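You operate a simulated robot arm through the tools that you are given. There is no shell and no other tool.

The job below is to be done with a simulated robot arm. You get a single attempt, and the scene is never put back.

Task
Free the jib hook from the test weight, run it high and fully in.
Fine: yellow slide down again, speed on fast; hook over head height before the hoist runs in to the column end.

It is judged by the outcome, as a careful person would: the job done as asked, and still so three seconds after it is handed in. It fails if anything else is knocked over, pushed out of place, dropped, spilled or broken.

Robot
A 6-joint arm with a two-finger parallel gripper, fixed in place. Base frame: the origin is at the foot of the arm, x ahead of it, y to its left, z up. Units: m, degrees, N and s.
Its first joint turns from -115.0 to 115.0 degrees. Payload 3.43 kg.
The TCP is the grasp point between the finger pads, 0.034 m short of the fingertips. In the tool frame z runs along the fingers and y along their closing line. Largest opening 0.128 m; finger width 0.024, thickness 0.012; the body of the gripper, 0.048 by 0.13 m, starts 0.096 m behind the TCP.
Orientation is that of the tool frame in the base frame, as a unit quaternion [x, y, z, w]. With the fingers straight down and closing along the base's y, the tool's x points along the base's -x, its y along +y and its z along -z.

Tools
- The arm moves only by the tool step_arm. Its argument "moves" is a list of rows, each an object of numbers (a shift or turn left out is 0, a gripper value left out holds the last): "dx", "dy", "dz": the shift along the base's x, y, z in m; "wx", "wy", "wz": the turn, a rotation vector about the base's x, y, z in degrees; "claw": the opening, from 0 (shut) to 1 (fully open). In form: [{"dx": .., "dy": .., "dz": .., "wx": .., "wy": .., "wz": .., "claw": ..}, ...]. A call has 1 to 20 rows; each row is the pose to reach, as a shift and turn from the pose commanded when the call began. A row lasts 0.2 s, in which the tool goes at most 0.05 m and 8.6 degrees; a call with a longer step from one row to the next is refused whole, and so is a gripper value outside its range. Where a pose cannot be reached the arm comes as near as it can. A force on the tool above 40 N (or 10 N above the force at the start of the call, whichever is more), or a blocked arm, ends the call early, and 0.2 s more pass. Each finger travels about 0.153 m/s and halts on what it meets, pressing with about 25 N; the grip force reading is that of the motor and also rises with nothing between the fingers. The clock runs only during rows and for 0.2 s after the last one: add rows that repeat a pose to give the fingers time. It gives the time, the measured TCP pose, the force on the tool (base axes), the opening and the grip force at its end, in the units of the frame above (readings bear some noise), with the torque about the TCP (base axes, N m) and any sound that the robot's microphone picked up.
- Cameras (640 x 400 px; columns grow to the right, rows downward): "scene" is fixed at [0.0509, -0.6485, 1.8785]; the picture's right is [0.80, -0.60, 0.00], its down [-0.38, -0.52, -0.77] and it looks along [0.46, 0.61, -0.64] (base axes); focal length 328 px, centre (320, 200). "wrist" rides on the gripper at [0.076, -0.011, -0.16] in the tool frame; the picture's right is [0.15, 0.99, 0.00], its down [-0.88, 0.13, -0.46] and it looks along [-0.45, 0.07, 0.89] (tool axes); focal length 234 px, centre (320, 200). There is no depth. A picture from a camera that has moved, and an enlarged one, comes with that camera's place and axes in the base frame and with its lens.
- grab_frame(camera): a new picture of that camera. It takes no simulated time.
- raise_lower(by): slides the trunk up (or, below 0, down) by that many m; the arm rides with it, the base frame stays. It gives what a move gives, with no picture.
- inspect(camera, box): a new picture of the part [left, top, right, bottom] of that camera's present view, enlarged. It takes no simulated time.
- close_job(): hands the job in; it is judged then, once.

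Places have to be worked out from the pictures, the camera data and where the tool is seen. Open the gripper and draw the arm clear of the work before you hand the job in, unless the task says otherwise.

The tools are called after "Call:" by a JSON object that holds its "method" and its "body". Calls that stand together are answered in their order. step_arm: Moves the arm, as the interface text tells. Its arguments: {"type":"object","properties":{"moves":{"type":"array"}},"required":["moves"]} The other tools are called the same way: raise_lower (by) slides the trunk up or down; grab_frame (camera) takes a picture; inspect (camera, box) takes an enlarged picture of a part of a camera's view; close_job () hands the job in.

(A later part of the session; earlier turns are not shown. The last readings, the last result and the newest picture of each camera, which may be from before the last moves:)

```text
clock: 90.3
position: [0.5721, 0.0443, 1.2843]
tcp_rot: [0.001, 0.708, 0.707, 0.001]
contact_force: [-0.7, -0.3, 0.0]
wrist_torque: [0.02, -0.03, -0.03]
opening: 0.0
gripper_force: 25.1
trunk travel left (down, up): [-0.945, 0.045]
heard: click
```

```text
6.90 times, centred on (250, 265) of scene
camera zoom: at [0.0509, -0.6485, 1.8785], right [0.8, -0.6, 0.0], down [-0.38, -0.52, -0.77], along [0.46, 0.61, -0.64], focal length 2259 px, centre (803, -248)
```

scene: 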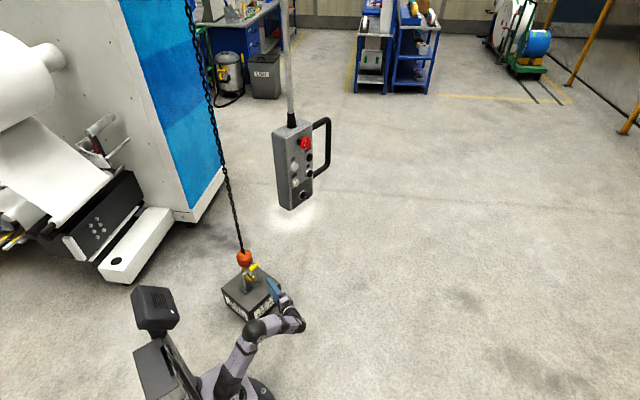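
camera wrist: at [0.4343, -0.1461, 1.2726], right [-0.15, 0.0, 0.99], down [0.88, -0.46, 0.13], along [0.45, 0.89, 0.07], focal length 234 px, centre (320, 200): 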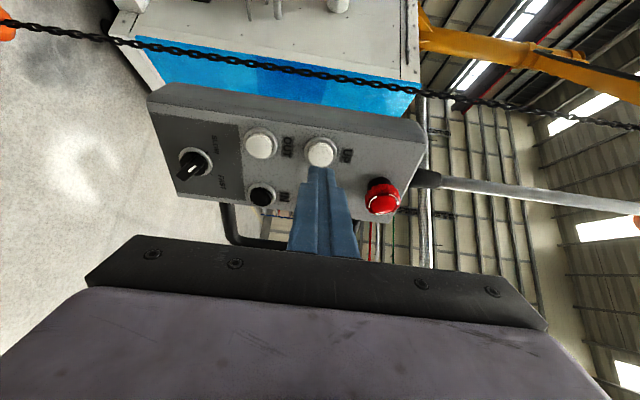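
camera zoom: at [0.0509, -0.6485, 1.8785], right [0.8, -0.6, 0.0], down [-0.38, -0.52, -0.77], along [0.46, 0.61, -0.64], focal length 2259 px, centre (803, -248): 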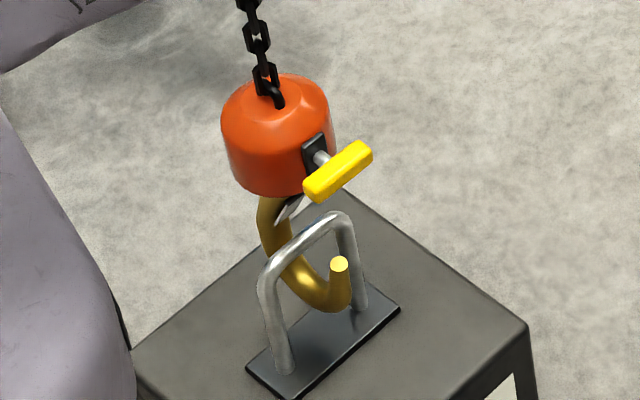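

Down about 2 cm. One longer press should bring it to the target depth (about 2.8 cm more).

Call:
{"method": "step_arm", "body": {"moves": [{"dy": 0.025}, {"dy": 0.038}, {"dy": 0.038}, {"dy": 0.038}, {"dy": 0.038}, {"dy": 0.038}, {"dy": 0.01}, {"dy": 0.0}]}}

Call:
{"method": "inspect", "body": {"camera": "scene", "box": [228, 236, 272, 294]}}

```text
clock: 92.1
position: [0.5703, 0.0436, 1.2843]
tcp_rot: [0.0, 0.708, 0.706, -0.001]
contact_force: [0.1, 0.2, 0.0]
wrist_torque: [0.03, -0.02, 0.0]
opening: 0.0
gripper_force: 25.5
trunk travel left (down, up): [-0.945, 0.045]
heard: click
```

```text
6.90 times, centred on (250, 265) of scene
camera zoom: at [0.0509, -0.6485, 1.8785], right [0.8, -0.6, 0.0], down [-0.38, -0.52, -0.77], along [0.46, 0.61, -0.64], focal length 2259 px, centre (803, -248)
```

zoom: 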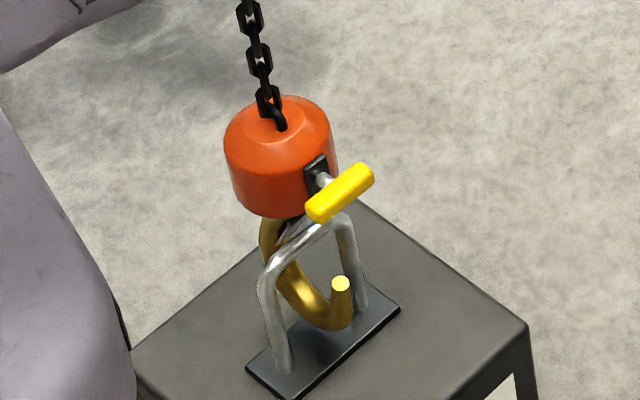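

Tip is now about 4.8 cm below its original place. A short tap more for margin.

Call:
{"method": "step_arm", "body": {"moves": [{"dy": 0.025}, {"dy": 0.038}, {"dy": 0.038}, {"dy": 0.01}, {"dy": -0.02}, {"dy": -0.02}]}}

Call:
{"method": "inspect", "body": {"camera": "scene", "box": [228, 236, 272, 294]}}

```text
clock: 93.5
position: [0.571, 0.0245, 1.2842]
tcp_rot: [0.001, 0.708, 0.706, 0.0]
contact_force: [-0.6, 0.1, 0.6]
wrist_torque: [-0.01, -0.03, 0.03]
opening: 0.0002
gripper_force: 24.3
trunk travel left (down, up): [-0.945, 0.045]
heard: click
```

```text
6.90 times, centred on (250, 265) of scene
camera zoom: at [0.0509, -0.6485, 1.8785], right [0.8, -0.6, 0.0], down [-0.38, -0.52, -0.77], along [0.46, 0.61, -0.64], focal length 2259 px, centre (803, -248)
```

zoom: 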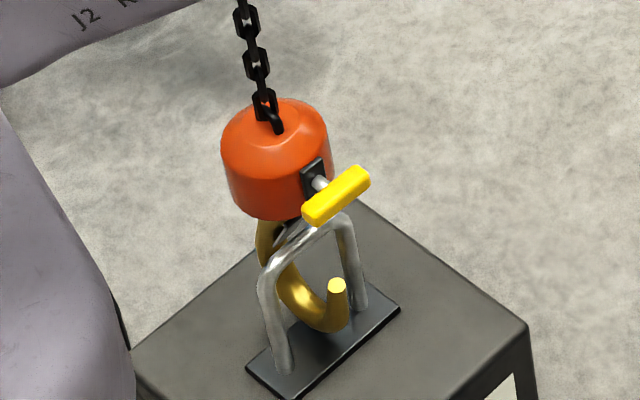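

The gate is nudging the hook toward +y against the bar, which is the way out. Now back down to the hook.

Call:
{"method": "raise_lower", "body": {"by": -0.4}}

```text
clock: 97.3
position: [0.5709, 0.0252, 0.8844]
tcp_rot: [0.001, 0.707, 0.707, 0.0]
contact_force: [-0.5, 0.1, 0.1]
wrist_torque: [-0.01, 0.02, 0.03]
opening: 0.0002
gripper_force: 25.4
trunk travel left (down, up): [-0.545, 0.445]
```

Clean; continuing down.

Call:
{"method": "raise_lower", "body": {"by": -0.4}}

```text
clock: 101.2
position: [0.5717, 0.0237, 0.4829]
tcp_rot: [0.0, 0.708, 0.706, 0.0]
contact_force: [-0.3, 0.5, 0.6]
wrist_torque: [0.0, -0.01, -0.01]
opening: 0.0
gripper_force: 25.0
trunk travel left (down, up): [-0.145, 0.845]
```

Moving to the front of the hook, stopping short to look.

Call:
{"method": "step_arm", "body": {"moves": [{"dx": -0.01, "dy": 0.042, "claw": 0.6}, {"dx": -0.025, "dy": 0.084}, {"dx": -0.04, "dy": 0.124}, {"dx": -0.055, "dy": 0.164}, {"dx": -0.07, "dy": 0.204, "dz": -0.004}, {"dx": -0.085, "dy": 0.244, "dz": -0.008}, {"dx": -0.1, "dy": 0.284, "dz": -0.01}, {"dx": -0.115, "dy": 0.324, "dz": -0.012}, {"dx": -0.125, "dy": 0.364, "dz": -0.014}, {"dx": -0.13, "dy": 0.39, "dz": -0.016}, {"dx": -0.13, "dy": 0.39, "dz": -0.016}]}}

Call:
{"method": "inspect", "body": {"camera": "wrist", "box": [80, 40, 440, 240]}}

Call:
{"method": "inspect", "body": {"camera": "scene", "box": [225, 240, 295, 310]}}

```text
clock: 103.6
position: [0.4422, 0.4138, 0.469]
tcp_rot: [0.001, 0.707, 0.707, 0.002]
contact_force: [0.0, 0.4, 0.3]
wrist_torque: [0.01, 0.0, -0.03]
opening: 0.0769
gripper_force: 0.1
trunk travel left (down, up): [-0.145, 0.845]
```

```text
1.78 times, centred on (260, 140) of wrist
camera zoom: at [0.3643, 0.2547, 0.4584], right [-0.15, 0.0, 0.99], down [0.88, -0.46, 0.13], along [0.45, 0.89, 0.07], focal length 416 px, centre (427, 307)
```

zoom: 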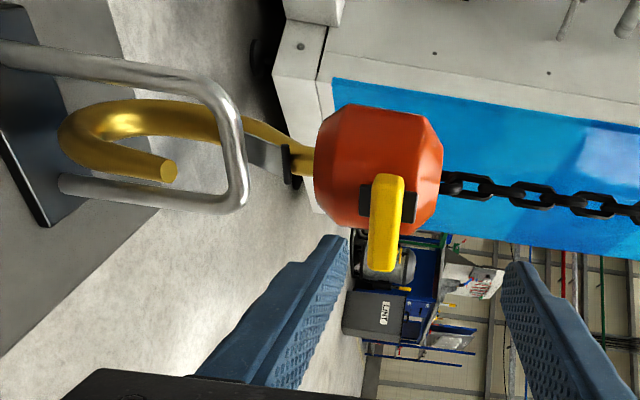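

```text
5.71 times, centred on (260, 275) of scene
camera zoom: at [0.0509, -0.6485, 1.8785], right [0.8, -0.6, 0.0], down [-0.38, -0.52, -0.77], along [0.46, 0.61, -0.64], focal length 1872 px, centre (663, -229)
```

zoom: 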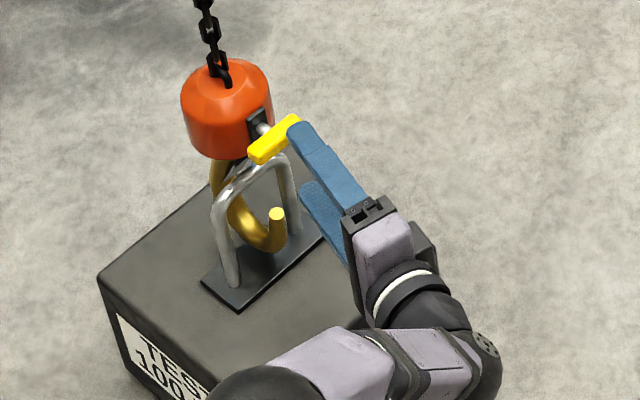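

The tip is now clearly below the bar (about 3 cm). The handle is at about (0.437, 0.497, 0.4445), so I'll advance and grip it.

Call:
{"method": "step_arm", "body": {"moves": [{"dx": -0.003, "dy": 0.015, "dz": -0.015}, {"dx": -0.006, "dy": 0.03, "dz": -0.0245}, {"dx": -0.006, "dy": 0.05, "dz": -0.0245}, {"dx": -0.006, "dy": 0.064, "dz": -0.0245}, {"dx": -0.006, "dy": 0.064, "dz": -0.0245}]}}

Call:
{"method": "inspect", "body": {"camera": "wrist", "box": [80, 40, 440, 240]}}

Call:
{"method": "inspect", "body": {"camera": "scene", "box": [225, 240, 295, 310]}}

```text
clock: 104.8
position: [0.4348, 0.4783, 0.4444]
tcp_rot: [0.001, 0.707, 0.707, 0.001]
contact_force: [-0.2, -0.2, -0.5]
wrist_torque: [-0.04, 0.0, -0.02]
opening: 0.0767
gripper_force: 0.1
trunk travel left (down, up): [-0.145, 0.845]
```

```text
1.78 times, centred on (260, 140) of wrist
camera zoom: at [0.3573, 0.3188, 0.4336], right [-0.15, 0.0, 0.99], down [0.88, -0.46, 0.13], along [0.45, 0.89, 0.07], focal length 416 px, centre (427, 307)
```

zoom: 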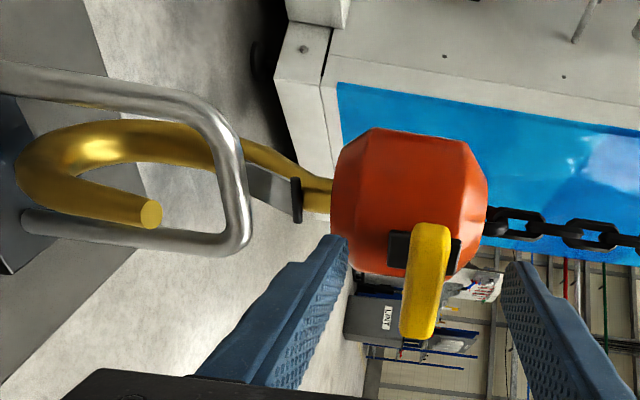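

```text
5.71 times, centred on (260, 275) of scene
camera zoom: at [0.0509, -0.6485, 1.8785], right [0.8, -0.6, 0.0], down [-0.38, -0.52, -0.77], along [0.46, 0.61, -0.64], focal length 1872 px, centre (663, -229)
```

zoom: 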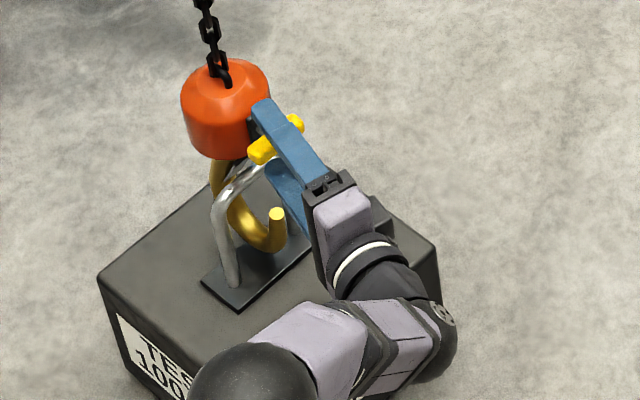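

The handle is between the pads. I'll close on it.

Call:
{"method": "step_arm", "body": {"moves": [{"claw": 0.3}, {"claw": 0.0}, {"claw": 0.0}, {"claw": 0.0}]}}

```text
clock: 105.8
position: [0.4346, 0.4782, 0.4433]
tcp_rot: [0.0, 0.708, 0.706, 0.001]
contact_force: [1.3, -0.3, -3.5]
wrist_torque: [0.15, -0.01, -0.02]
opening: 0.017
gripper_force: 45.1
trunk travel left (down, up): [-0.145, 0.845]
```

Gripped. Now I'll push the hook outward (+y, slightly -x, along the hook plane), slowly.

Call:
{"method": "step_arm", "body": {"moves": [{"dx": -0.002, "dy": 0.008}, {"dx": -0.004, "dy": 0.016}, {"dx": -0.006, "dy": 0.024}, {"dx": -0.008, "dy": 0.032}, {"dx": -0.008, "dy": 0.032}]}}

Call:
{"method": "inspect", "body": {"camera": "wrist", "box": [40, 40, 400, 240]}}

Call:
{"method": "inspect", "body": {"camera": "scene", "box": [225, 240, 295, 310]}}

```text
clock: 107.0
position: [0.4267, 0.5102, 0.4436]
tcp_rot: [0.001, 0.708, 0.706, 0.0]
contact_force: [-0.2, -1.0, -8.0]
wrist_torque: [0.56, -0.19, -0.03]
opening: 0.0173
gripper_force: 44.9
trunk travel left (down, up): [-0.145, 0.845]
```

```text
1.78 times, centred on (220, 140) of wrist
camera zoom: at [0.3502, 0.3509, 0.4327], right [-0.15, 0.0, 0.99], down [0.88, -0.46, 0.13], along [0.45, 0.89, 0.06], focal length 416 px, centre (498, 307)
```

zoom: 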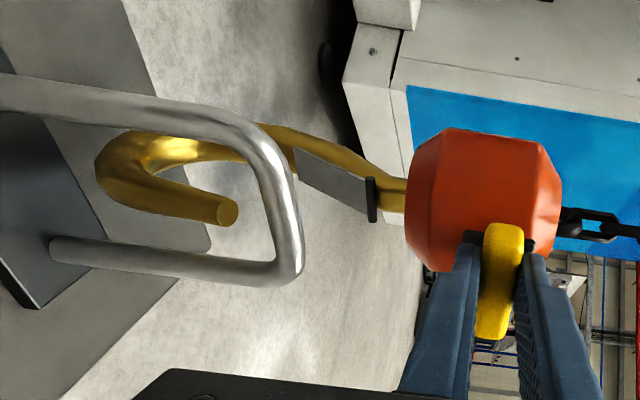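

```text
5.71 times, centred on (260, 275) of scene
camera zoom: at [0.0509, -0.6485, 1.8785], right [0.8, -0.6, 0.0], down [-0.38, -0.52, -0.77], along [0.46, 0.61, -0.64], focal length 1872 px, centre (663, -229)
```

zoom: 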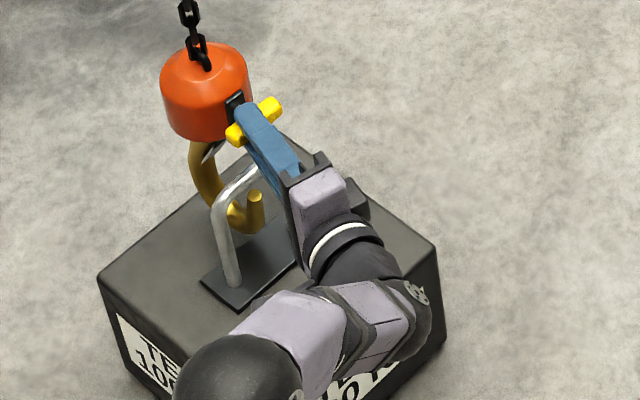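

The hook follows smoothly and the tip is passing under the bar. I'll push on.

Call:
{"method": "step_arm", "body": {"moves": [{"dx": -0.002, "dy": 0.008}, {"dx": -0.004, "dy": 0.016}, {"dx": -0.006, "dy": 0.024}, {"dx": -0.008, "dy": 0.032}, {"dx": -0.009, "dy": 0.038}, {"dx": -0.009, "dy": 0.038}]}}

Call:
{"method": "inspect", "body": {"camera": "wrist", "box": [40, 40, 400, 240]}}

Call:
{"method": "inspect", "body": {"camera": "scene", "box": [225, 240, 295, 310]}}

```text
clock: 108.4
position: [0.4186, 0.5488, 0.4431]
tcp_rot: [0.001, 0.708, 0.707, 0.001]
contact_force: [0.0, -2.9, -11.1]
wrist_torque: [0.7, -0.28, 0.01]
opening: 0.0172
gripper_force: 44.9
trunk travel left (down, up): [-0.145, 0.845]
```

```text
1.78 times, centred on (220, 140) of wrist
camera zoom: at [0.3409, 0.3892, 0.4325], right [-0.15, 0.0, 0.99], down [0.88, -0.46, 0.13], along [0.45, 0.89, 0.06], focal length 416 px, centre (498, 307)
```

zoom: 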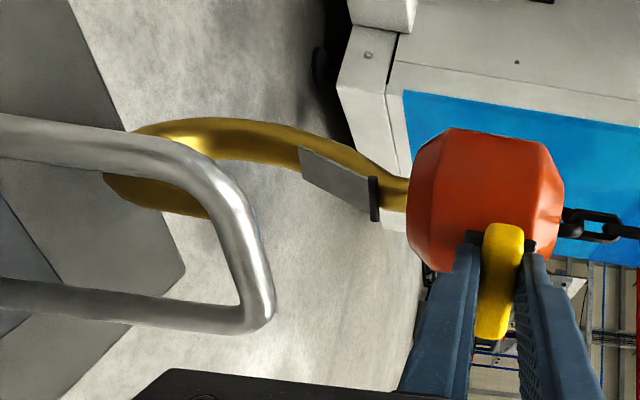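

```text
5.71 times, centred on (260, 275) of scene
camera zoom: at [0.0509, -0.6485, 1.8785], right [0.8, -0.6, 0.0], down [-0.38, -0.52, -0.77], along [0.46, 0.61, -0.64], focal length 1872 px, centre (663, -229)
```

zoom: 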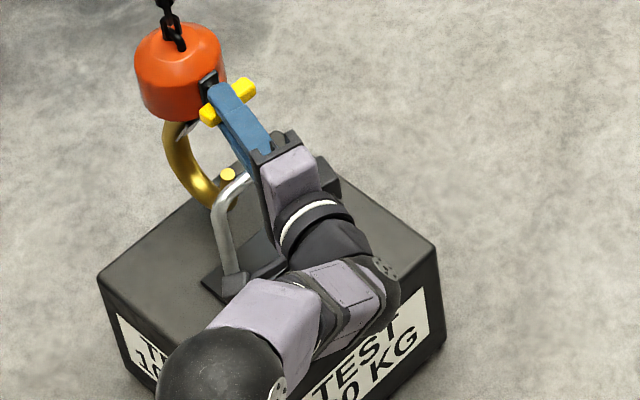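

The tip is now on the +y side of the bar. I'll go about 1 cm further for clearance, then pull the slide down to close the gate while holding the hook out.

Call:
{"method": "step_arm", "body": {"moves": [{"dx": -0.001, "dy": 0.006}, {"dx": -0.003, "dy": 0.012}, {"dx": -0.003, "dy": 0.012, "dz": -0.004}, {"dx": -0.003, "dy": 0.012, "dz": -0.008}, {"dx": -0.003, "dy": 0.012, "dz": -0.012}, {"dx": -0.003, "dy": 0.012, "dz": -0.016}, {"dx": -0.003, "dy": 0.012, "dz": -0.016}]}}

Call:
{"method": "inspect", "body": {"camera": "wrist", "box": [40, 40, 400, 240]}}

Call:
{"method": "inspect", "body": {"camera": "scene", "box": [225, 240, 295, 310]}}

```text
clock: 110.0
position: [0.4149, 0.5604, 0.4271]
tcp_rot: [0.001, 0.708, 0.706, 0.001]
contact_force: [0.0, -2.4, -6.9]
wrist_torque: [0.7, -0.25, 0.04]
opening: 0.0176
gripper_force: 44.8
trunk travel left (down, up): [-0.145, 0.845]
```

```text
1.78 times, centred on (220, 140) of wrist
camera zoom: at [0.3379, 0.4004, 0.4162], right [-0.15, 0.0, 0.99], down [0.88, -0.46, 0.13], along [0.45, 0.89, 0.06], focal length 416 px, centre (498, 307)
```

zoom: 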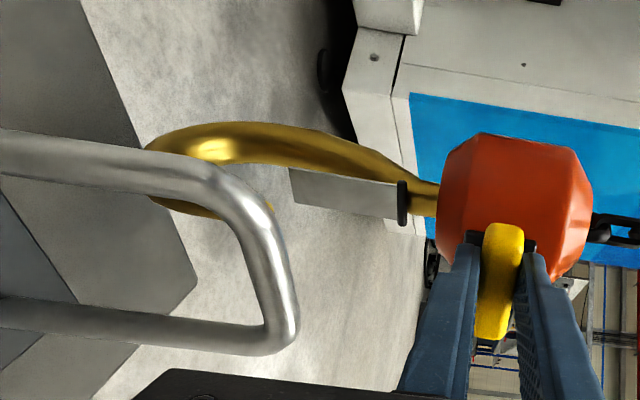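

```text
5.71 times, centred on (260, 275) of scene
camera zoom: at [0.0509, -0.6485, 1.8785], right [0.8, -0.6, 0.0], down [-0.38, -0.52, -0.77], along [0.46, 0.61, -0.64], focal length 1872 px, centre (663, -229)
```

zoom: 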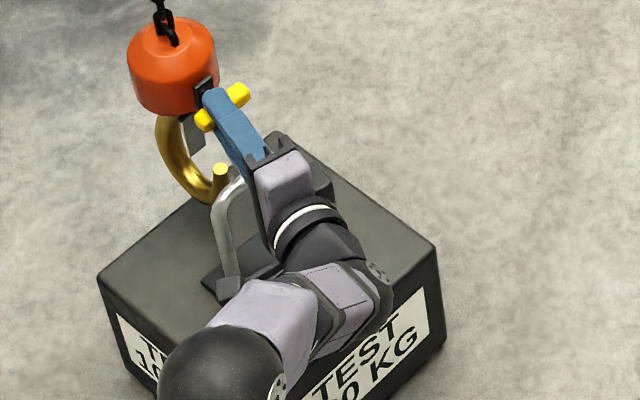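

The slide is coming down and the gate is closing outside the bail. I'll continue down to fully closed.

Call:
{"method": "step_arm", "body": {"moves": [{"dz": -0.004}, {"dz": -0.008}, {"dz": -0.012}, {"dz": -0.014}, {"dz": -0.014}]}}

Call:
{"method": "inspect", "body": {"camera": "wrist", "box": [40, 40, 400, 240]}}

Call:
{"method": "inspect", "body": {"camera": "scene", "box": [225, 240, 295, 310]}}

```text
clock: 111.2
position: [0.4156, 0.5598, 0.415]
tcp_rot: [0.001, 0.707, 0.708, 0.0]
contact_force: [0.8, -2.3, -2.9]
wrist_torque: [0.85, -0.14, 0.03]
opening: 0.0178
gripper_force: 44.9
trunk travel left (down, up): [-0.145, 0.845]
```

```text
1.78 times, centred on (220, 140) of wrist
camera zoom: at [0.3381, 0.4007, 0.4035], right [-0.15, 0.0, 0.99], down [0.88, -0.46, 0.13], along [0.45, 0.89, 0.07], focal length 416 px, centre (498, 307)
```

zoom: 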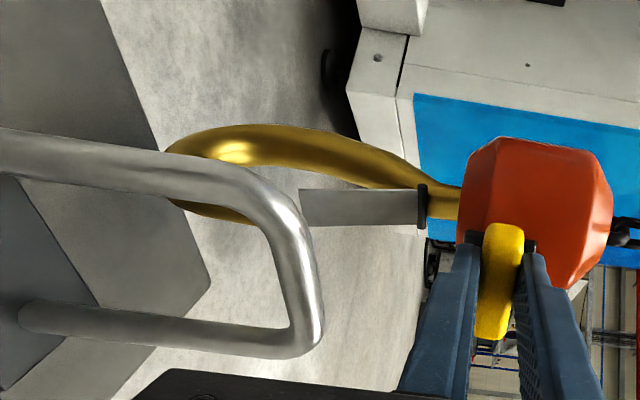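

```text
5.71 times, centred on (260, 275) of scene
camera zoom: at [0.0509, -0.6485, 1.8785], right [0.8, -0.6, 0.0], down [-0.38, -0.52, -0.77], along [0.46, 0.61, -0.64], focal length 1872 px, centre (663, -229)
```

zoom: 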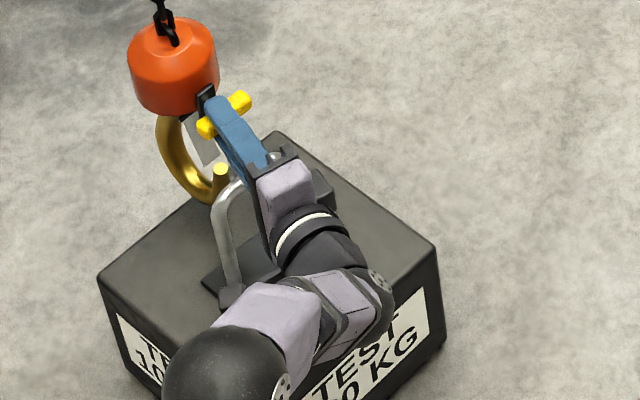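

Nearly closed (about 28 mm of travel). I'll pull down a few millimetres more to seat it at the bottom stop.

Call:
{"method": "step_arm", "body": {"moves": [{"dz": -0.003}, {"dz": -0.005}, {"dz": -0.005}]}}

Call:
{"method": "inspect", "body": {"camera": "wrist", "box": [40, 40, 400, 240]}}

Call:
{"method": "inspect", "body": {"camera": "scene", "box": [230, 235, 270, 275]}}

```text
clock: 112.0
position: [0.4169, 0.5591, 0.4136]
tcp_rot: [0.0, 0.705, 0.709, 0.001]
contact_force: [1.2, -2.3, 13.4]
wrist_torque: [1.08, 0.8, -0.1]
opening: 0.0173
gripper_force: 45.4
trunk travel left (down, up): [-0.145, 0.845]
```

```text
1.78 times, centred on (220, 140) of wrist
camera zoom: at [0.3384, 0.4009, 0.4011], right [-0.15, -0.01, 0.99], down [0.88, -0.46, 0.13], along [0.45, 0.89, 0.07], focal length 416 px, centre (498, 307)
```

zoom: 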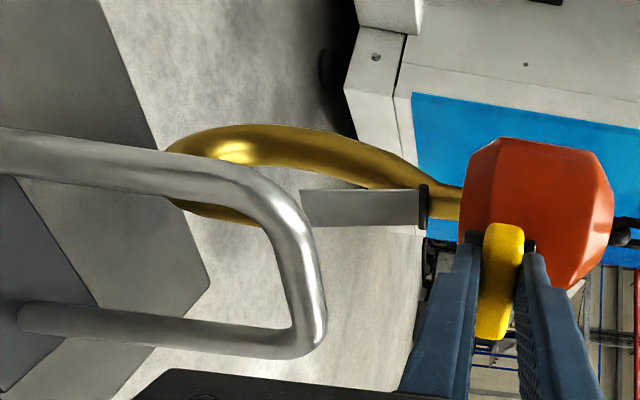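

```text
10.00 times, centred on (250, 255) of scene
camera zoom: at [0.0509, -0.6485, 1.8785], right [0.8, -0.6, 0.0], down [-0.38, -0.52, -0.77], along [0.46, 0.61, -0.64], focal length 3276 px, centre (1020, -350)
```

zoom: 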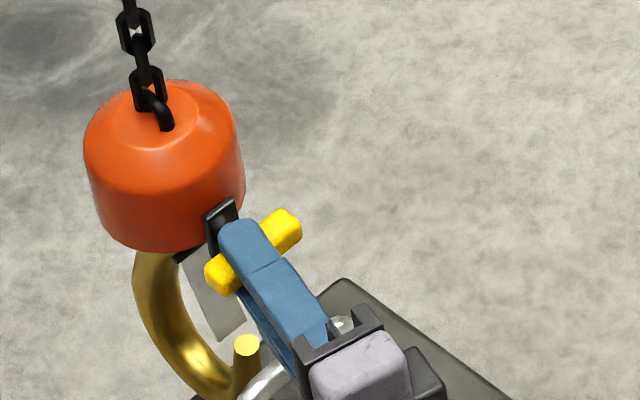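

The gate is fully closed with the hook outside the bail. If I let it go now, though, the tip could come to rest right under the bar and catch on the way up. So I'll turn the hook about its own vertical axis (clockwise seen from above) so its flat side faces the bar, starting with 30°.

Call:
{"method": "step_arm", "body": {"moves": [{"dx": -0.008, "dy": -0.001, "dz": 0.003, "wz": -5}, {"dx": -0.0164, "dy": -0.0018, "dz": 0.004, "wz": -10}, {"dx": -0.0247, "dy": -0.0013, "dz": 0.004, "wz": -15}, {"dx": -0.0329, "dy": -0.0007, "dz": 0.004, "wz": -20}, {"dx": -0.041, "dy": 0.001, "dz": 0.004, "wz": -25}, {"dx": -0.049, "dy": 0.0032, "dz": 0.004, "wz": -30}, {"dx": -0.049, "dy": 0.0032, "dz": 0.004, "wz": -30}]}}

Call:
{"method": "grab_frame", "body": {"camera": "wrist"}}

Call:
{"method": "inspect", "body": {"camera": "scene", "box": [205, 225, 295, 315]}}

```text
clock: 113.6
position: [0.3885, 0.5539, 0.4121]
tcp_rot: [0.135, 0.696, 0.693, 0.134]
contact_force: [1.6, -1.6, 3.1]
wrist_torque: [1.07, 0.72, -0.13]
opening: 0.0174
gripper_force: 44.7
out of reach, approached as far as the arm can: row 5, 6, 7
trunk travel left (down, up): [-0.145, 0.845]
```

```text
taken
camera wrist: at [0.2582, 0.4344, 0.4034], right [-0.13, 0.06, 0.99], down [0.65, -0.75, 0.13], along [0.75, 0.66, 0.06], focal length 234 px, centre (320, 200)
```

wrist: 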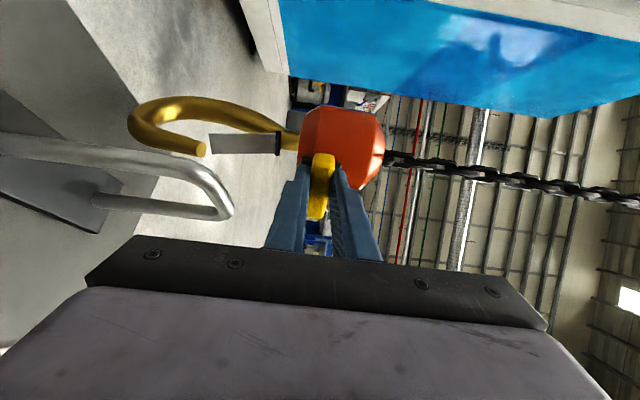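

```text
4.44 times, centred on (250, 270) of scene
camera zoom: at [0.0509, -0.6485, 1.8785], right [0.8, -0.6, 0.0], down [-0.38, -0.52, -0.77], along [0.46, 0.61, -0.64], focal length 1456 px, centre (631, -111)
```

zoom: 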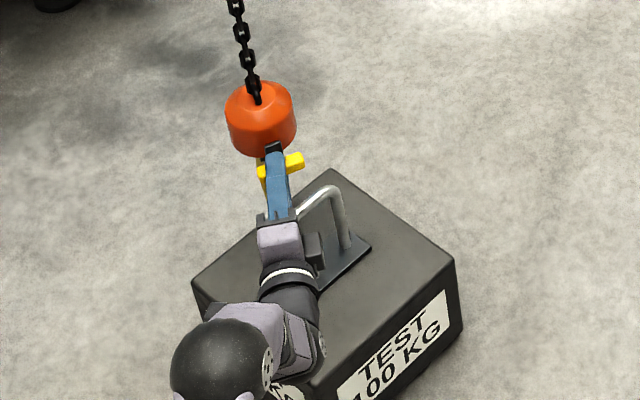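

The arm's wrist limit stopped the turn at about 22°. I'll do it in ratchet steps: ease the hook back toward the bar gently (no swinging), release, regrip the bar at a different tool angle and turn further. First the gentle return.

Call:
{"method": "step_arm", "body": {"moves": [{"dx": 0.002, "dy": -0.006}, {"dx": 0.004, "dy": -0.012}, {"dx": 0.006, "dy": -0.018}, {"dx": 0.008, "dy": -0.024}, {"dx": 0.008, "dy": -0.024}]}}

Call:
{"method": "grab_frame", "body": {"camera": "wrist"}}

Call:
{"method": "inspect", "body": {"camera": "scene", "box": [205, 225, 295, 315]}}

```text
clock: 114.8
position: [0.3973, 0.5292, 0.4139]
tcp_rot: [0.135, 0.696, 0.692, 0.135]
contact_force: [0.7, -1.5, 0.9]
wrist_torque: [1.01, 0.8, -0.1]
opening: 0.017
gripper_force: 45.1
trunk travel left (down, up): [-0.145, 0.845]
```

```text
taken
camera wrist: at [0.2669, 0.4103, 0.4038], right [-0.13, 0.06, 0.99], down [0.65, -0.75, 0.13], along [0.75, 0.66, 0.06], focal length 234 px, centre (320, 200)
```

wrist: 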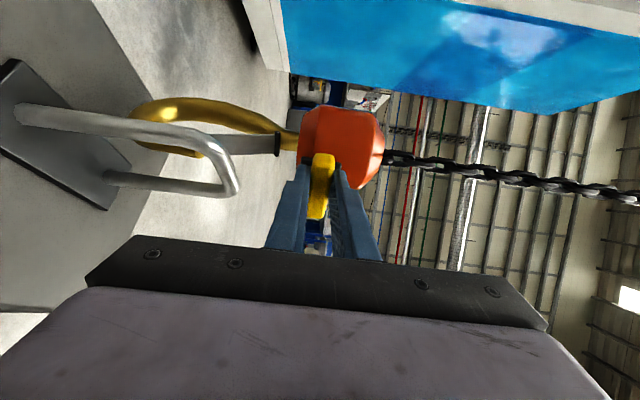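

```text
4.44 times, centred on (250, 270) of scene
camera zoom: at [0.0509, -0.6485, 1.8785], right [0.8, -0.6, 0.0], down [-0.38, -0.52, -0.77], along [0.46, 0.61, -0.64], focal length 1456 px, centre (631, -111)
```

zoom: 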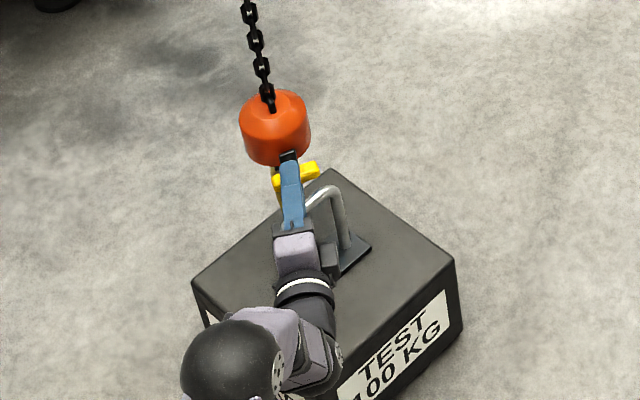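

Call:
{"method": "inspect", "body": {"camera": "wrist", "box": [100, 70, 340, 220]}}

Call:
{"method": "inspect", "body": {"camera": "scene", "box": [235, 240, 285, 290]}}

```text
2.67 times, centred on (220, 145) of wrist
camera zoom: at [0.2669, 0.4103, 0.4038], right [-0.13, 0.06, 0.99], down [0.65, -0.75, 0.13], along [0.75, 0.66, 0.06], focal length 624 px, centre (587, 347)
```

zoom: 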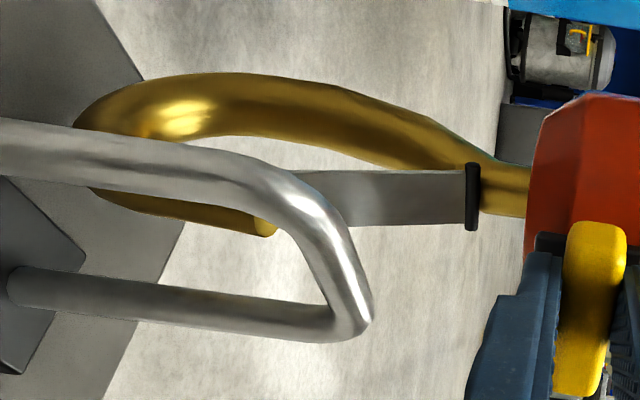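

```text
8.00 times, centred on (260, 265) of scene
camera zoom: at [0.0509, -0.6485, 1.8785], right [0.8, -0.6, 0.0], down [-0.38, -0.52, -0.77], along [0.46, 0.61, -0.64], focal length 2621 px, centre (800, -320)
```

zoom: 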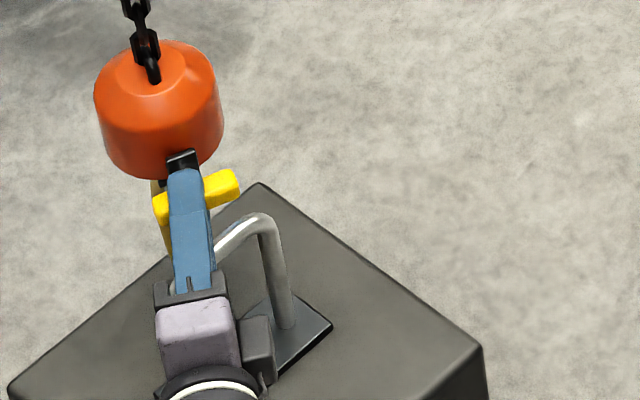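

Still a little gap to the bar. I'll ease back another 2 cm while watching the force.

Call:
{"method": "step_arm", "body": {"moves": [{"dx": 0.002, "dy": -0.005}, {"dx": 0.004, "dy": -0.01}, {"dx": 0.006, "dy": -0.015}, {"dx": 0.006, "dy": -0.015}]}}

Call:
{"method": "inspect", "body": {"camera": "wrist", "box": [100, 70, 340, 220]}}

Call:
{"method": "inspect", "body": {"camera": "scene", "box": [235, 240, 285, 290]}}

```text
clock: 115.8
position: [0.4034, 0.5142, 0.4137]
tcp_rot: [0.134, 0.695, 0.693, 0.134]
contact_force: [0.2, -0.9, -1.9]
wrist_torque: [0.76, -0.14, -0.07]
opening: 0.0173
gripper_force: 44.6
trunk travel left (down, up): [-0.145, 0.845]
```

```text
2.67 times, centred on (220, 145) of wrist
camera zoom: at [0.2728, 0.3956, 0.4042], right [-0.14, 0.06, 0.99], down [0.65, -0.75, 0.13], along [0.75, 0.66, 0.07], focal length 624 px, centre (587, 347)
```

zoom: 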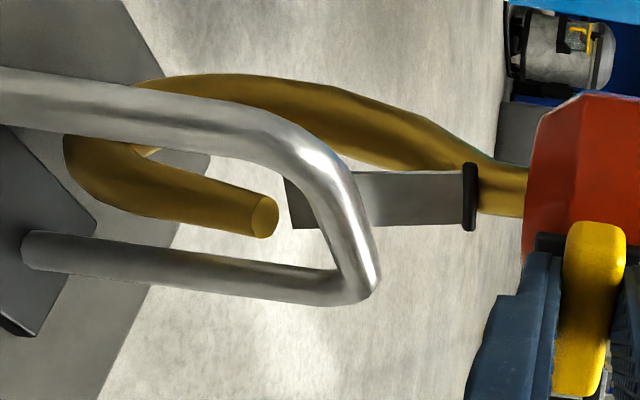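

```text
8.00 times, centred on (260, 265) of scene
camera zoom: at [0.0509, -0.6485, 1.8785], right [0.8, -0.6, 0.0], down [-0.38, -0.52, -0.77], along [0.46, 0.61, -0.64], focal length 2621 px, centre (800, -320)
```

zoom: 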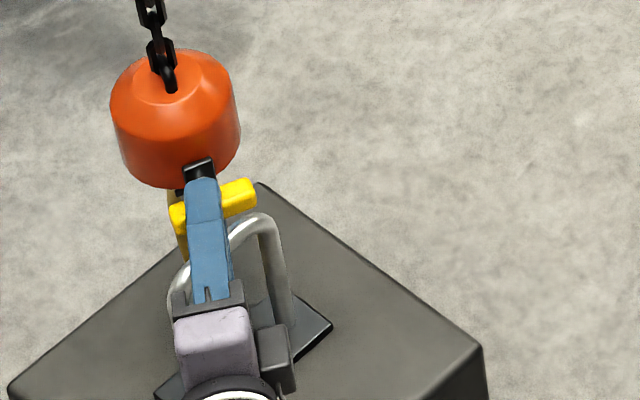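

The hook is at or within millimetres of the bar, so releasing here gives almost no swing. I'll open the fingers and see how it hangs.

Call:
{"method": "step_arm", "body": {"moves": [{"claw": 0.2}, {"claw": 0.3}, {"claw": 0.4}, {"claw": 0.5}, {"claw": 0.5}, {"claw": 0.5}]}}

Call:
{"method": "inspect", "body": {"camera": "wrist", "box": [100, 70, 340, 220]}}

Call:
{"method": "inspect", "body": {"camera": "scene", "box": [235, 240, 285, 290]}}

```text
clock: 117.2
position: [0.4033, 0.5154, 0.4153]
tcp_rot: [0.136, 0.695, 0.694, 0.134]
contact_force: [-0.1, 0.9, 0.4]
wrist_torque: [0.02, 0.02, -0.02]
opening: 0.0642
gripper_force: 0.0
trunk travel left (down, up): [-0.145, 0.845]
```

```text
2.67 times, centred on (220, 145) of wrist
camera zoom: at [0.2728, 0.3958, 0.4043], right [-0.14, 0.06, 0.99], down [0.65, -0.75, 0.13], along [0.75, 0.66, 0.07], focal length 624 px, centre (587, 347)
```

zoom: 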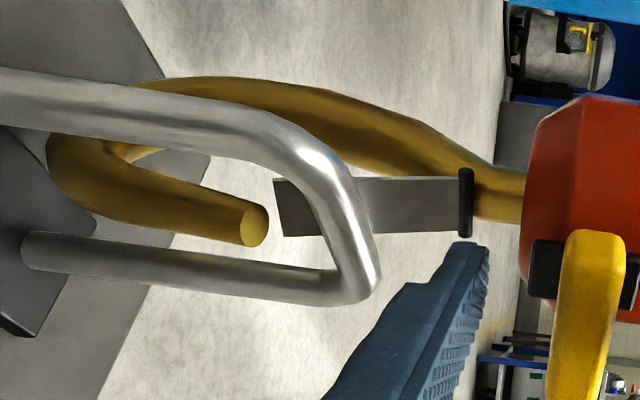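

```text
8.00 times, centred on (260, 265) of scene
camera zoom: at [0.0509, -0.6485, 1.8785], right [0.8, -0.6, 0.0], down [-0.38, -0.52, -0.77], along [0.46, 0.61, -0.64], focal length 2621 px, centre (800, -320)
```

zoom: 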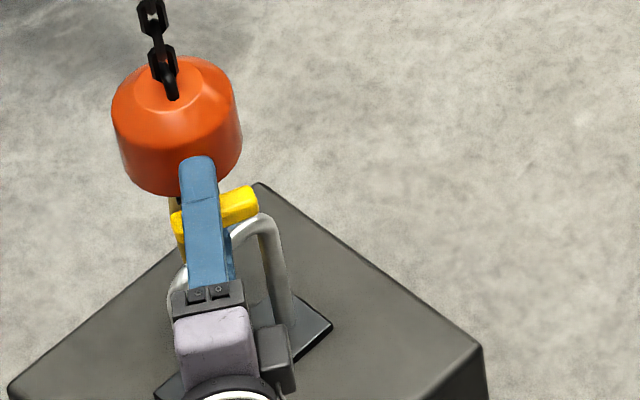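

The hook keeps its turned angle (no twist-back) and leans quietly with the closed gate against the bar. With the fingers open around the handle, I'll swing the tool +44° in place, then regrip.

Call:
{"method": "step_arm", "body": {"moves": [{"dx": 0.002, "wz": 7}, {"dx": 0.004, "wz": 14}, {"dx": 0.007, "wz": 21}, {"dx": 0.009, "wz": 28}, {"dx": 0.011, "wz": 35}, {"dx": 0.013, "wz": 42}, {"dx": 0.014, "wz": 44}, {"dx": 0.014, "wz": 44}]}}

Call:
{"method": "grab_frame", "body": {"camera": "wrist"}}

Call:
{"method": "inspect", "body": {"camera": "scene", "box": [235, 240, 285, 290]}}

```text
clock: 119.0
position: [0.4183, 0.5156, 0.4148]
tcp_rot: [-0.136, 0.695, 0.693, -0.136]
contact_force: [-0.5, -0.2, -0.2]
wrist_torque: [-0.03, 0.0, -0.05]
opening: 0.0639
gripper_force: 0.1
trunk travel left (down, up): [-0.145, 0.845]
```

```text
taken
camera wrist: at [0.4069, 0.3391, 0.4039], right [-0.14, -0.05, 0.99], down [0.99, -0.09, 0.13], along [0.08, 0.99, 0.06], focal length 234 px, centre (320, 200)
```

wrist: 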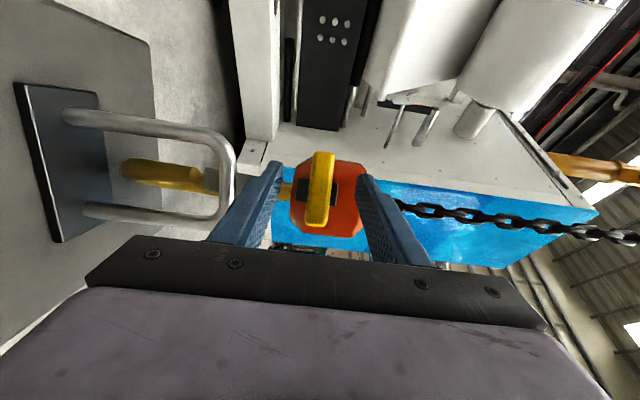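

```text
8.00 times, centred on (260, 265) of scene
camera zoom: at [0.0509, -0.6485, 1.8785], right [0.8, -0.6, 0.0], down [-0.38, -0.52, -0.77], along [0.46, 0.61, -0.64], focal length 2621 px, centre (800, -320)
```

zoom: 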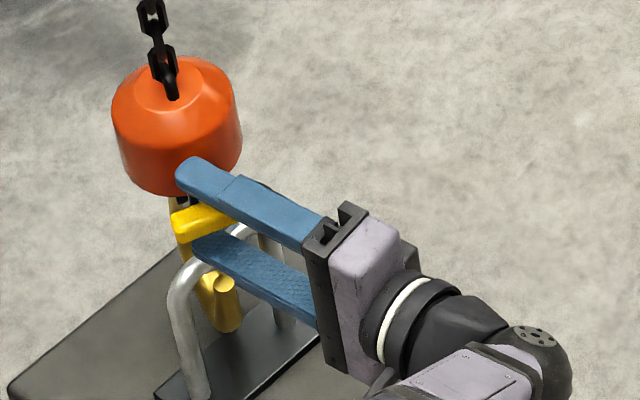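

The handle is centred between the pads. I'll grip it, push 3 cm clear of the bar and turn the hook a further 44° clockwise.

Call:
{"method": "step_arm", "body": {"moves": [{"claw": 0.3}, {"claw": 0.0}, {"claw": 0.0}, {"claw": 0.0}, {"dx": -0.001, "dy": 0.01}, {"dx": -0.003, "dy": 0.02}, {"dx": -0.004, "dy": 0.03}, {"dx": -0.004, "dy": 0.03}]}}

Call:
{"method": "inspect", "body": {"camera": "scene", "box": [235, 240, 285, 290]}}

```text
clock: 120.8
position: [0.4148, 0.5447, 0.4149]
tcp_rot: [-0.134, 0.695, 0.693, -0.135]
contact_force: [1.0, -2.3, -1.5]
wrist_torque: [1.08, 1.62, 0.02]
opening: 0.0174
gripper_force: 45.0
trunk travel left (down, up): [-0.145, 0.845]
```

```text
8.00 times, centred on (260, 265) of scene
camera zoom: at [0.0509, -0.6485, 1.8785], right [0.8, -0.6, 0.0], down [-0.38, -0.52, -0.77], along [0.46, 0.61, -0.64], focal length 2621 px, centre (800, -320)
```

zoom: 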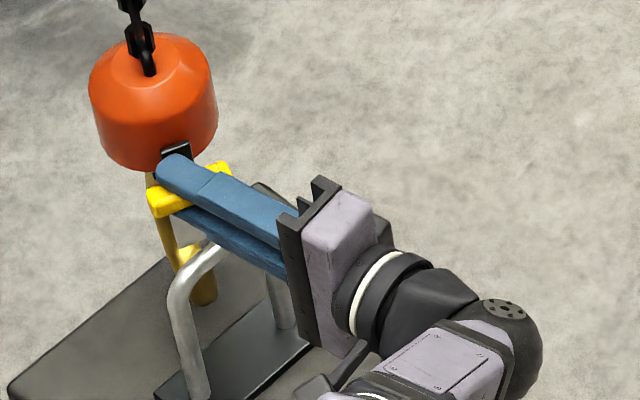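

Held clear. Now I'll rotate it 44° clockwise.

Call:
{"method": "step_arm", "body": {"moves": [{"dx": -0.0059, "dy": 0.0062, "wz": -7.3}, {"dx": -0.0116, "dy": 0.0138, "wz": -14.7}, {"dx": -0.017, "dy": 0.0198, "wz": -22}, {"dx": -0.0218, "dy": 0.0252, "wz": -29.3}, {"dx": -0.0257, "dy": 0.0318, "wz": -36.7}, {"dx": -0.0287, "dy": 0.0398, "wz": -44}, {"dx": -0.0287, "dy": 0.0398, "wz": -44}]}}

Call:
{"method": "grab_frame", "body": {"camera": "wrist"}}

Call:
{"method": "inspect", "body": {"camera": "scene", "box": [225, 230, 285, 290]}}

```text
clock: 122.4
position: [0.3947, 0.5808, 0.4145]
tcp_rot: [0.131, 0.697, 0.693, 0.13]
contact_force: [-1.7, -2.3, -4.8]
wrist_torque: [1.89, 0.58, -0.02]
opening: 0.0179
gripper_force: 45.2
out of reach, approached as far as the arm can: row 6, 7
trunk travel left (down, up): [-0.145, 0.845]
```

```text
taken
camera wrist: at [0.2645, 0.4601, 0.405], right [-0.13, 0.06, 0.99], down [0.65, -0.74, 0.13], along [0.74, 0.67, 0.06], focal length 234 px, centre (320, 200)
```

wrist: 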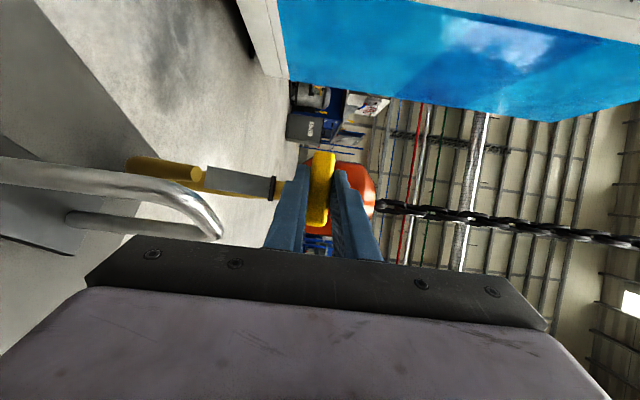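

```text
6.67 times, centred on (255, 260) of scene
camera zoom: at [0.0509, -0.6485, 1.8785], right [0.8, -0.6, 0.0], down [-0.38, -0.52, -0.77], along [0.46, 0.61, -0.64], focal length 2184 px, centre (753, -200)
```

zoom: 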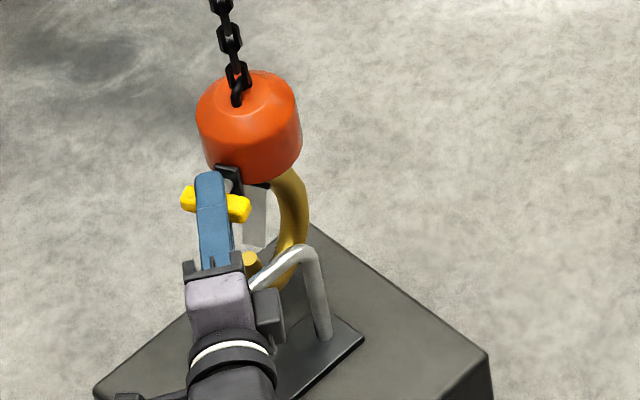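

The hook is turned about 65° in total. I'll ease it back toward the bar again for one more ratchet step.

Call:
{"method": "step_arm", "body": {"moves": [{"dx": -0.002, "dy": -0.007}, {"dx": -0.004, "dy": -0.014}, {"dx": -0.006, "dy": -0.021}, {"dx": -0.007, "dy": -0.026}, {"dx": -0.007, "dy": -0.026}]}}

Call:
{"method": "inspect", "body": {"camera": "wrist", "box": [60, 70, 400, 260]}}

Call:
{"method": "inspect", "body": {"camera": "scene", "box": [225, 230, 285, 290]}}

```text
clock: 123.6
position: [0.3892, 0.5548, 0.4165]
tcp_rot: [0.135, 0.695, 0.694, 0.134]
contact_force: [-0.5, -1.9, -4.4]
wrist_torque: [1.89, 0.44, -0.1]
opening: 0.0175
gripper_force: 44.8
trunk travel left (down, up): [-0.145, 0.845]
```

```text
1.88 times, centred on (230, 165) of wrist
camera zoom: at [0.2578, 0.435, 0.405], right [-0.13, 0.06, 0.99], down [0.65, -0.75, 0.13], along [0.75, 0.66, 0.06], focal length 441 px, centre (489, 266)
```

zoom: 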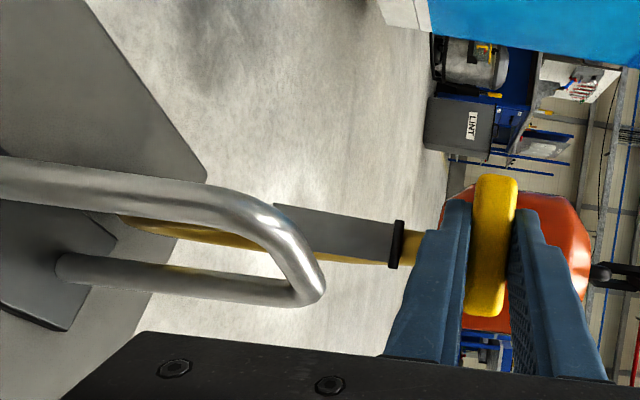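

```text
6.67 times, centred on (255, 260) of scene
camera zoom: at [0.0509, -0.6485, 1.8785], right [0.8, -0.6, 0.0], down [-0.38, -0.52, -0.77], along [0.46, 0.61, -0.64], focal length 2184 px, centre (753, -200)
```

zoom: 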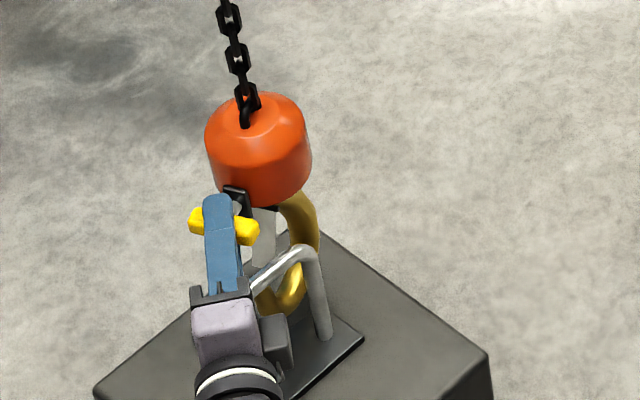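

Close to contact. About 1 cm more, then open the fingers gently.

Call:
{"method": "step_arm", "body": {"moves": [{"dx": -0.001, "dy": -0.005}, {"dx": -0.002, "dy": -0.01}, {"dx": -0.002, "dy": -0.01}, {"dx": -0.002, "dy": -0.01, "claw": 0.2}, {"dx": -0.002, "dy": -0.01, "claw": 0.35}, {"dx": -0.002, "dy": -0.01, "claw": 0.5}, {"dx": -0.002, "dy": -0.01, "claw": 0.5}, {"dx": -0.002, "dy": -0.01, "claw": 0.5}]}}

Call:
{"method": "inspect", "body": {"camera": "wrist", "box": [60, 70, 400, 260]}}

Call:
{"method": "inspect", "body": {"camera": "scene", "box": [225, 230, 285, 290]}}

```text
clock: 125.4
position: [0.3846, 0.5454, 0.4152]
tcp_rot: [0.134, 0.695, 0.694, 0.134]
contact_force: [-0.5, -0.8, -0.5]
wrist_torque: [0.03, -0.03, 0.01]
opening: 0.064
gripper_force: 0.0
trunk travel left (down, up): [-0.145, 0.845]
```

```text
1.88 times, centred on (230, 165) of wrist
camera zoom: at [0.2548, 0.4254, 0.4052], right [-0.14, 0.06, 0.99], down [0.65, -0.75, 0.13], along [0.75, 0.66, 0.07], focal length 441 px, centre (489, 266)
```

zoom: 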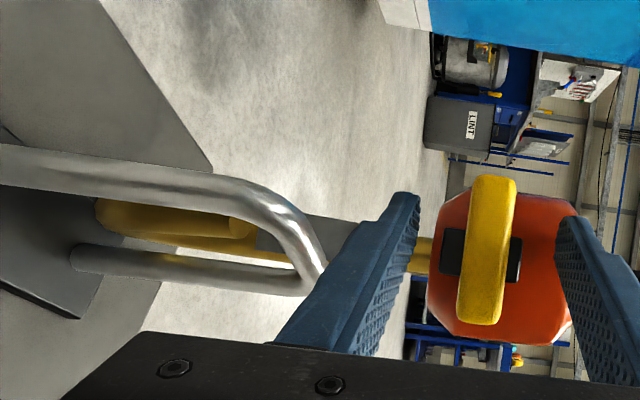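

```text
6.67 times, centred on (255, 260) of scene
camera zoom: at [0.0509, -0.6485, 1.8785], right [0.8, -0.6, 0.0], down [-0.38, -0.52, -0.77], along [0.46, 0.61, -0.64], focal length 2184 px, centre (753, -200)
```

zoom: 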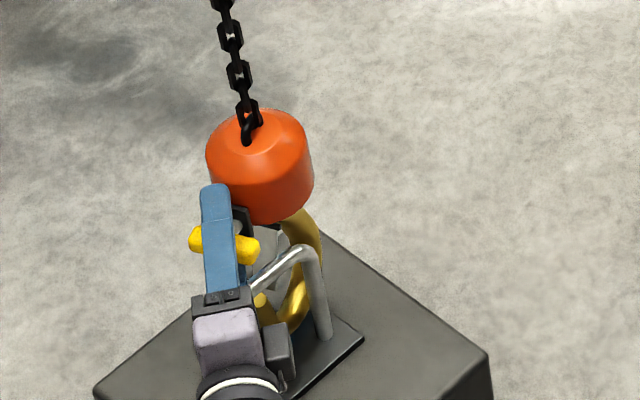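

The hook holds its new angle. I'll swing the open fingers back +44° around the handle for the last ratchet step.

Call:
{"method": "step_arm", "body": {"moves": [{"dx": 0.001, "dy": -0.004, "wz": 7}, {"dx": 0.003, "dy": -0.007, "wz": 14}, {"dx": 0.005, "dy": -0.01, "wz": 21}, {"dx": 0.006, "dy": -0.0105, "wz": 28}, {"dx": 0.008, "dy": -0.0105, "wz": 35}, {"dx": 0.009, "dy": -0.0105, "wz": 42}, {"dx": 0.009, "dy": -0.0105, "wz": 44}, {"dx": 0.009, "dy": -0.0105, "wz": 44}]}}

Call:
{"method": "inspect", "body": {"camera": "wrist", "box": [60, 70, 400, 260]}}

Call:
{"method": "inspect", "body": {"camera": "scene", "box": [225, 230, 285, 290]}}

```text
clock: 127.2
position: [0.3951, 0.5343, 0.4163]
tcp_rot: [-0.135, 0.695, 0.693, -0.136]
contact_force: [-0.4, -0.4, -0.5]
wrist_torque: [0.0, 0.02, 0.0]
opening: 0.064
gripper_force: 0.1
trunk travel left (down, up): [-0.145, 0.845]
```

```text
1.88 times, centred on (230, 165) of wrist
camera zoom: at [0.3842, 0.358, 0.4054], right [-0.14, -0.05, 0.99], down [0.99, -0.09, 0.13], along [0.08, 0.99, 0.06], focal length 441 px, centre (489, 266)
```

zoom: 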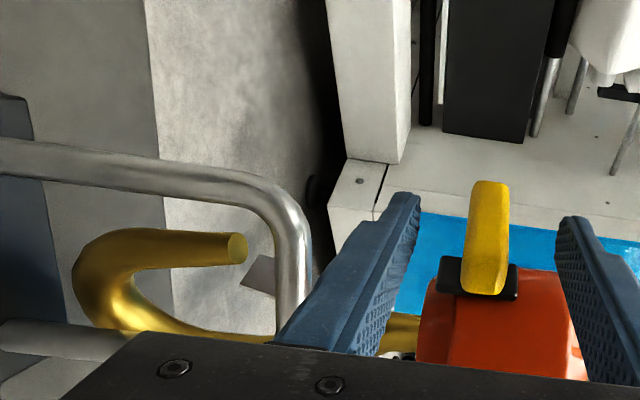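

```text
6.67 times, centred on (255, 260) of scene
camera zoom: at [0.0509, -0.6485, 1.8785], right [0.8, -0.6, 0.0], down [-0.38, -0.52, -0.77], along [0.46, 0.61, -0.64], focal length 2184 px, centre (753, -200)
```

zoom: 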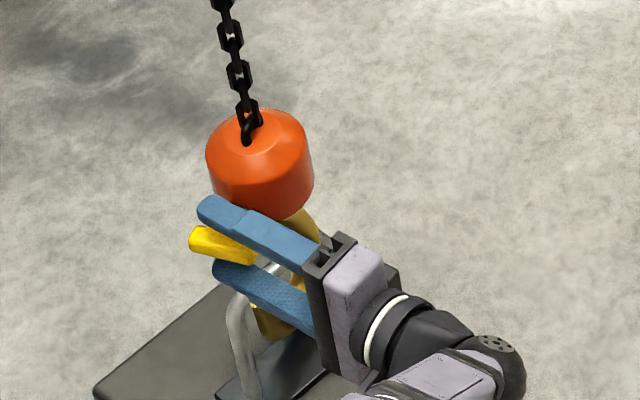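

From this side the hook's plane is already nearly parallel to the bar, with the tip toward -x. I'll grip, push clear and turn the remaining ~40° so the tip ends up pointing slightly away from the bail.

Call:
{"method": "step_arm", "body": {"moves": [{"claw": 0.3}, {"claw": 0.0}, {"claw": 0.0}, {"claw": 0.0}, {"dy": 0.01}, {"dy": 0.02}, {"dy": 0.03}, {"dy": 0.03}]}}

Call:
{"method": "inspect", "body": {"camera": "wrist", "box": [60, 70, 400, 260]}}

Call:
{"method": "inspect", "body": {"camera": "scene", "box": [225, 230, 285, 290]}}

```text
clock: 129.0
position: [0.3954, 0.5642, 0.4153]
tcp_rot: [-0.135, 0.695, 0.693, -0.135]
contact_force: [-0.1, -2.3, -4.2]
wrist_torque: [1.9, 0.44, -0.06]
opening: 0.0179
gripper_force: 44.9
trunk travel left (down, up): [-0.145, 0.845]
```

```text
1.88 times, centred on (230, 165) of wrist
camera zoom: at [0.3842, 0.388, 0.405], right [-0.14, -0.05, 0.99], down [0.99, -0.09, 0.13], along [0.08, 0.99, 0.06], focal length 441 px, centre (489, 266)
```

zoom: 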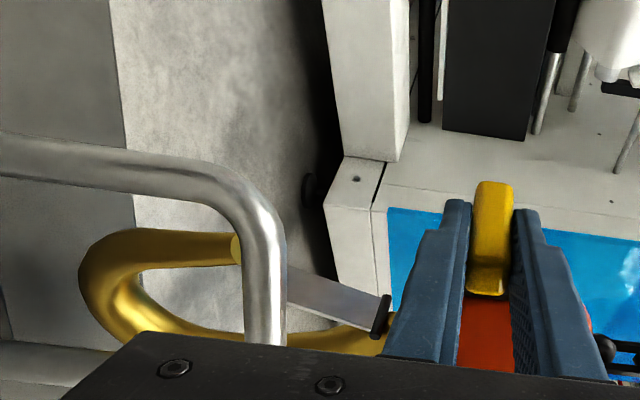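

```text
6.67 times, centred on (255, 260) of scene
camera zoom: at [0.0509, -0.6485, 1.8785], right [0.8, -0.6, 0.0], down [-0.38, -0.52, -0.77], along [0.46, 0.61, -0.64], focal length 2184 px, centre (753, -200)
```

zoom: 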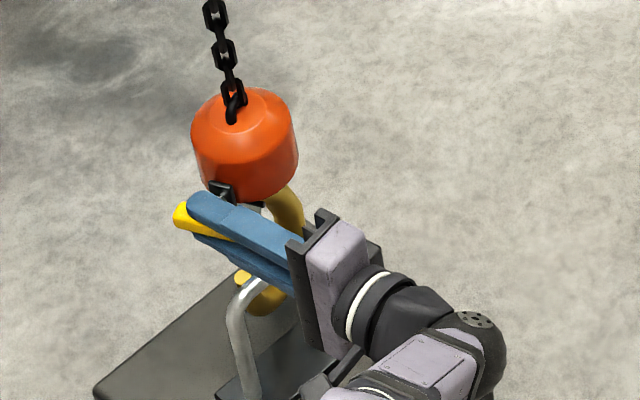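

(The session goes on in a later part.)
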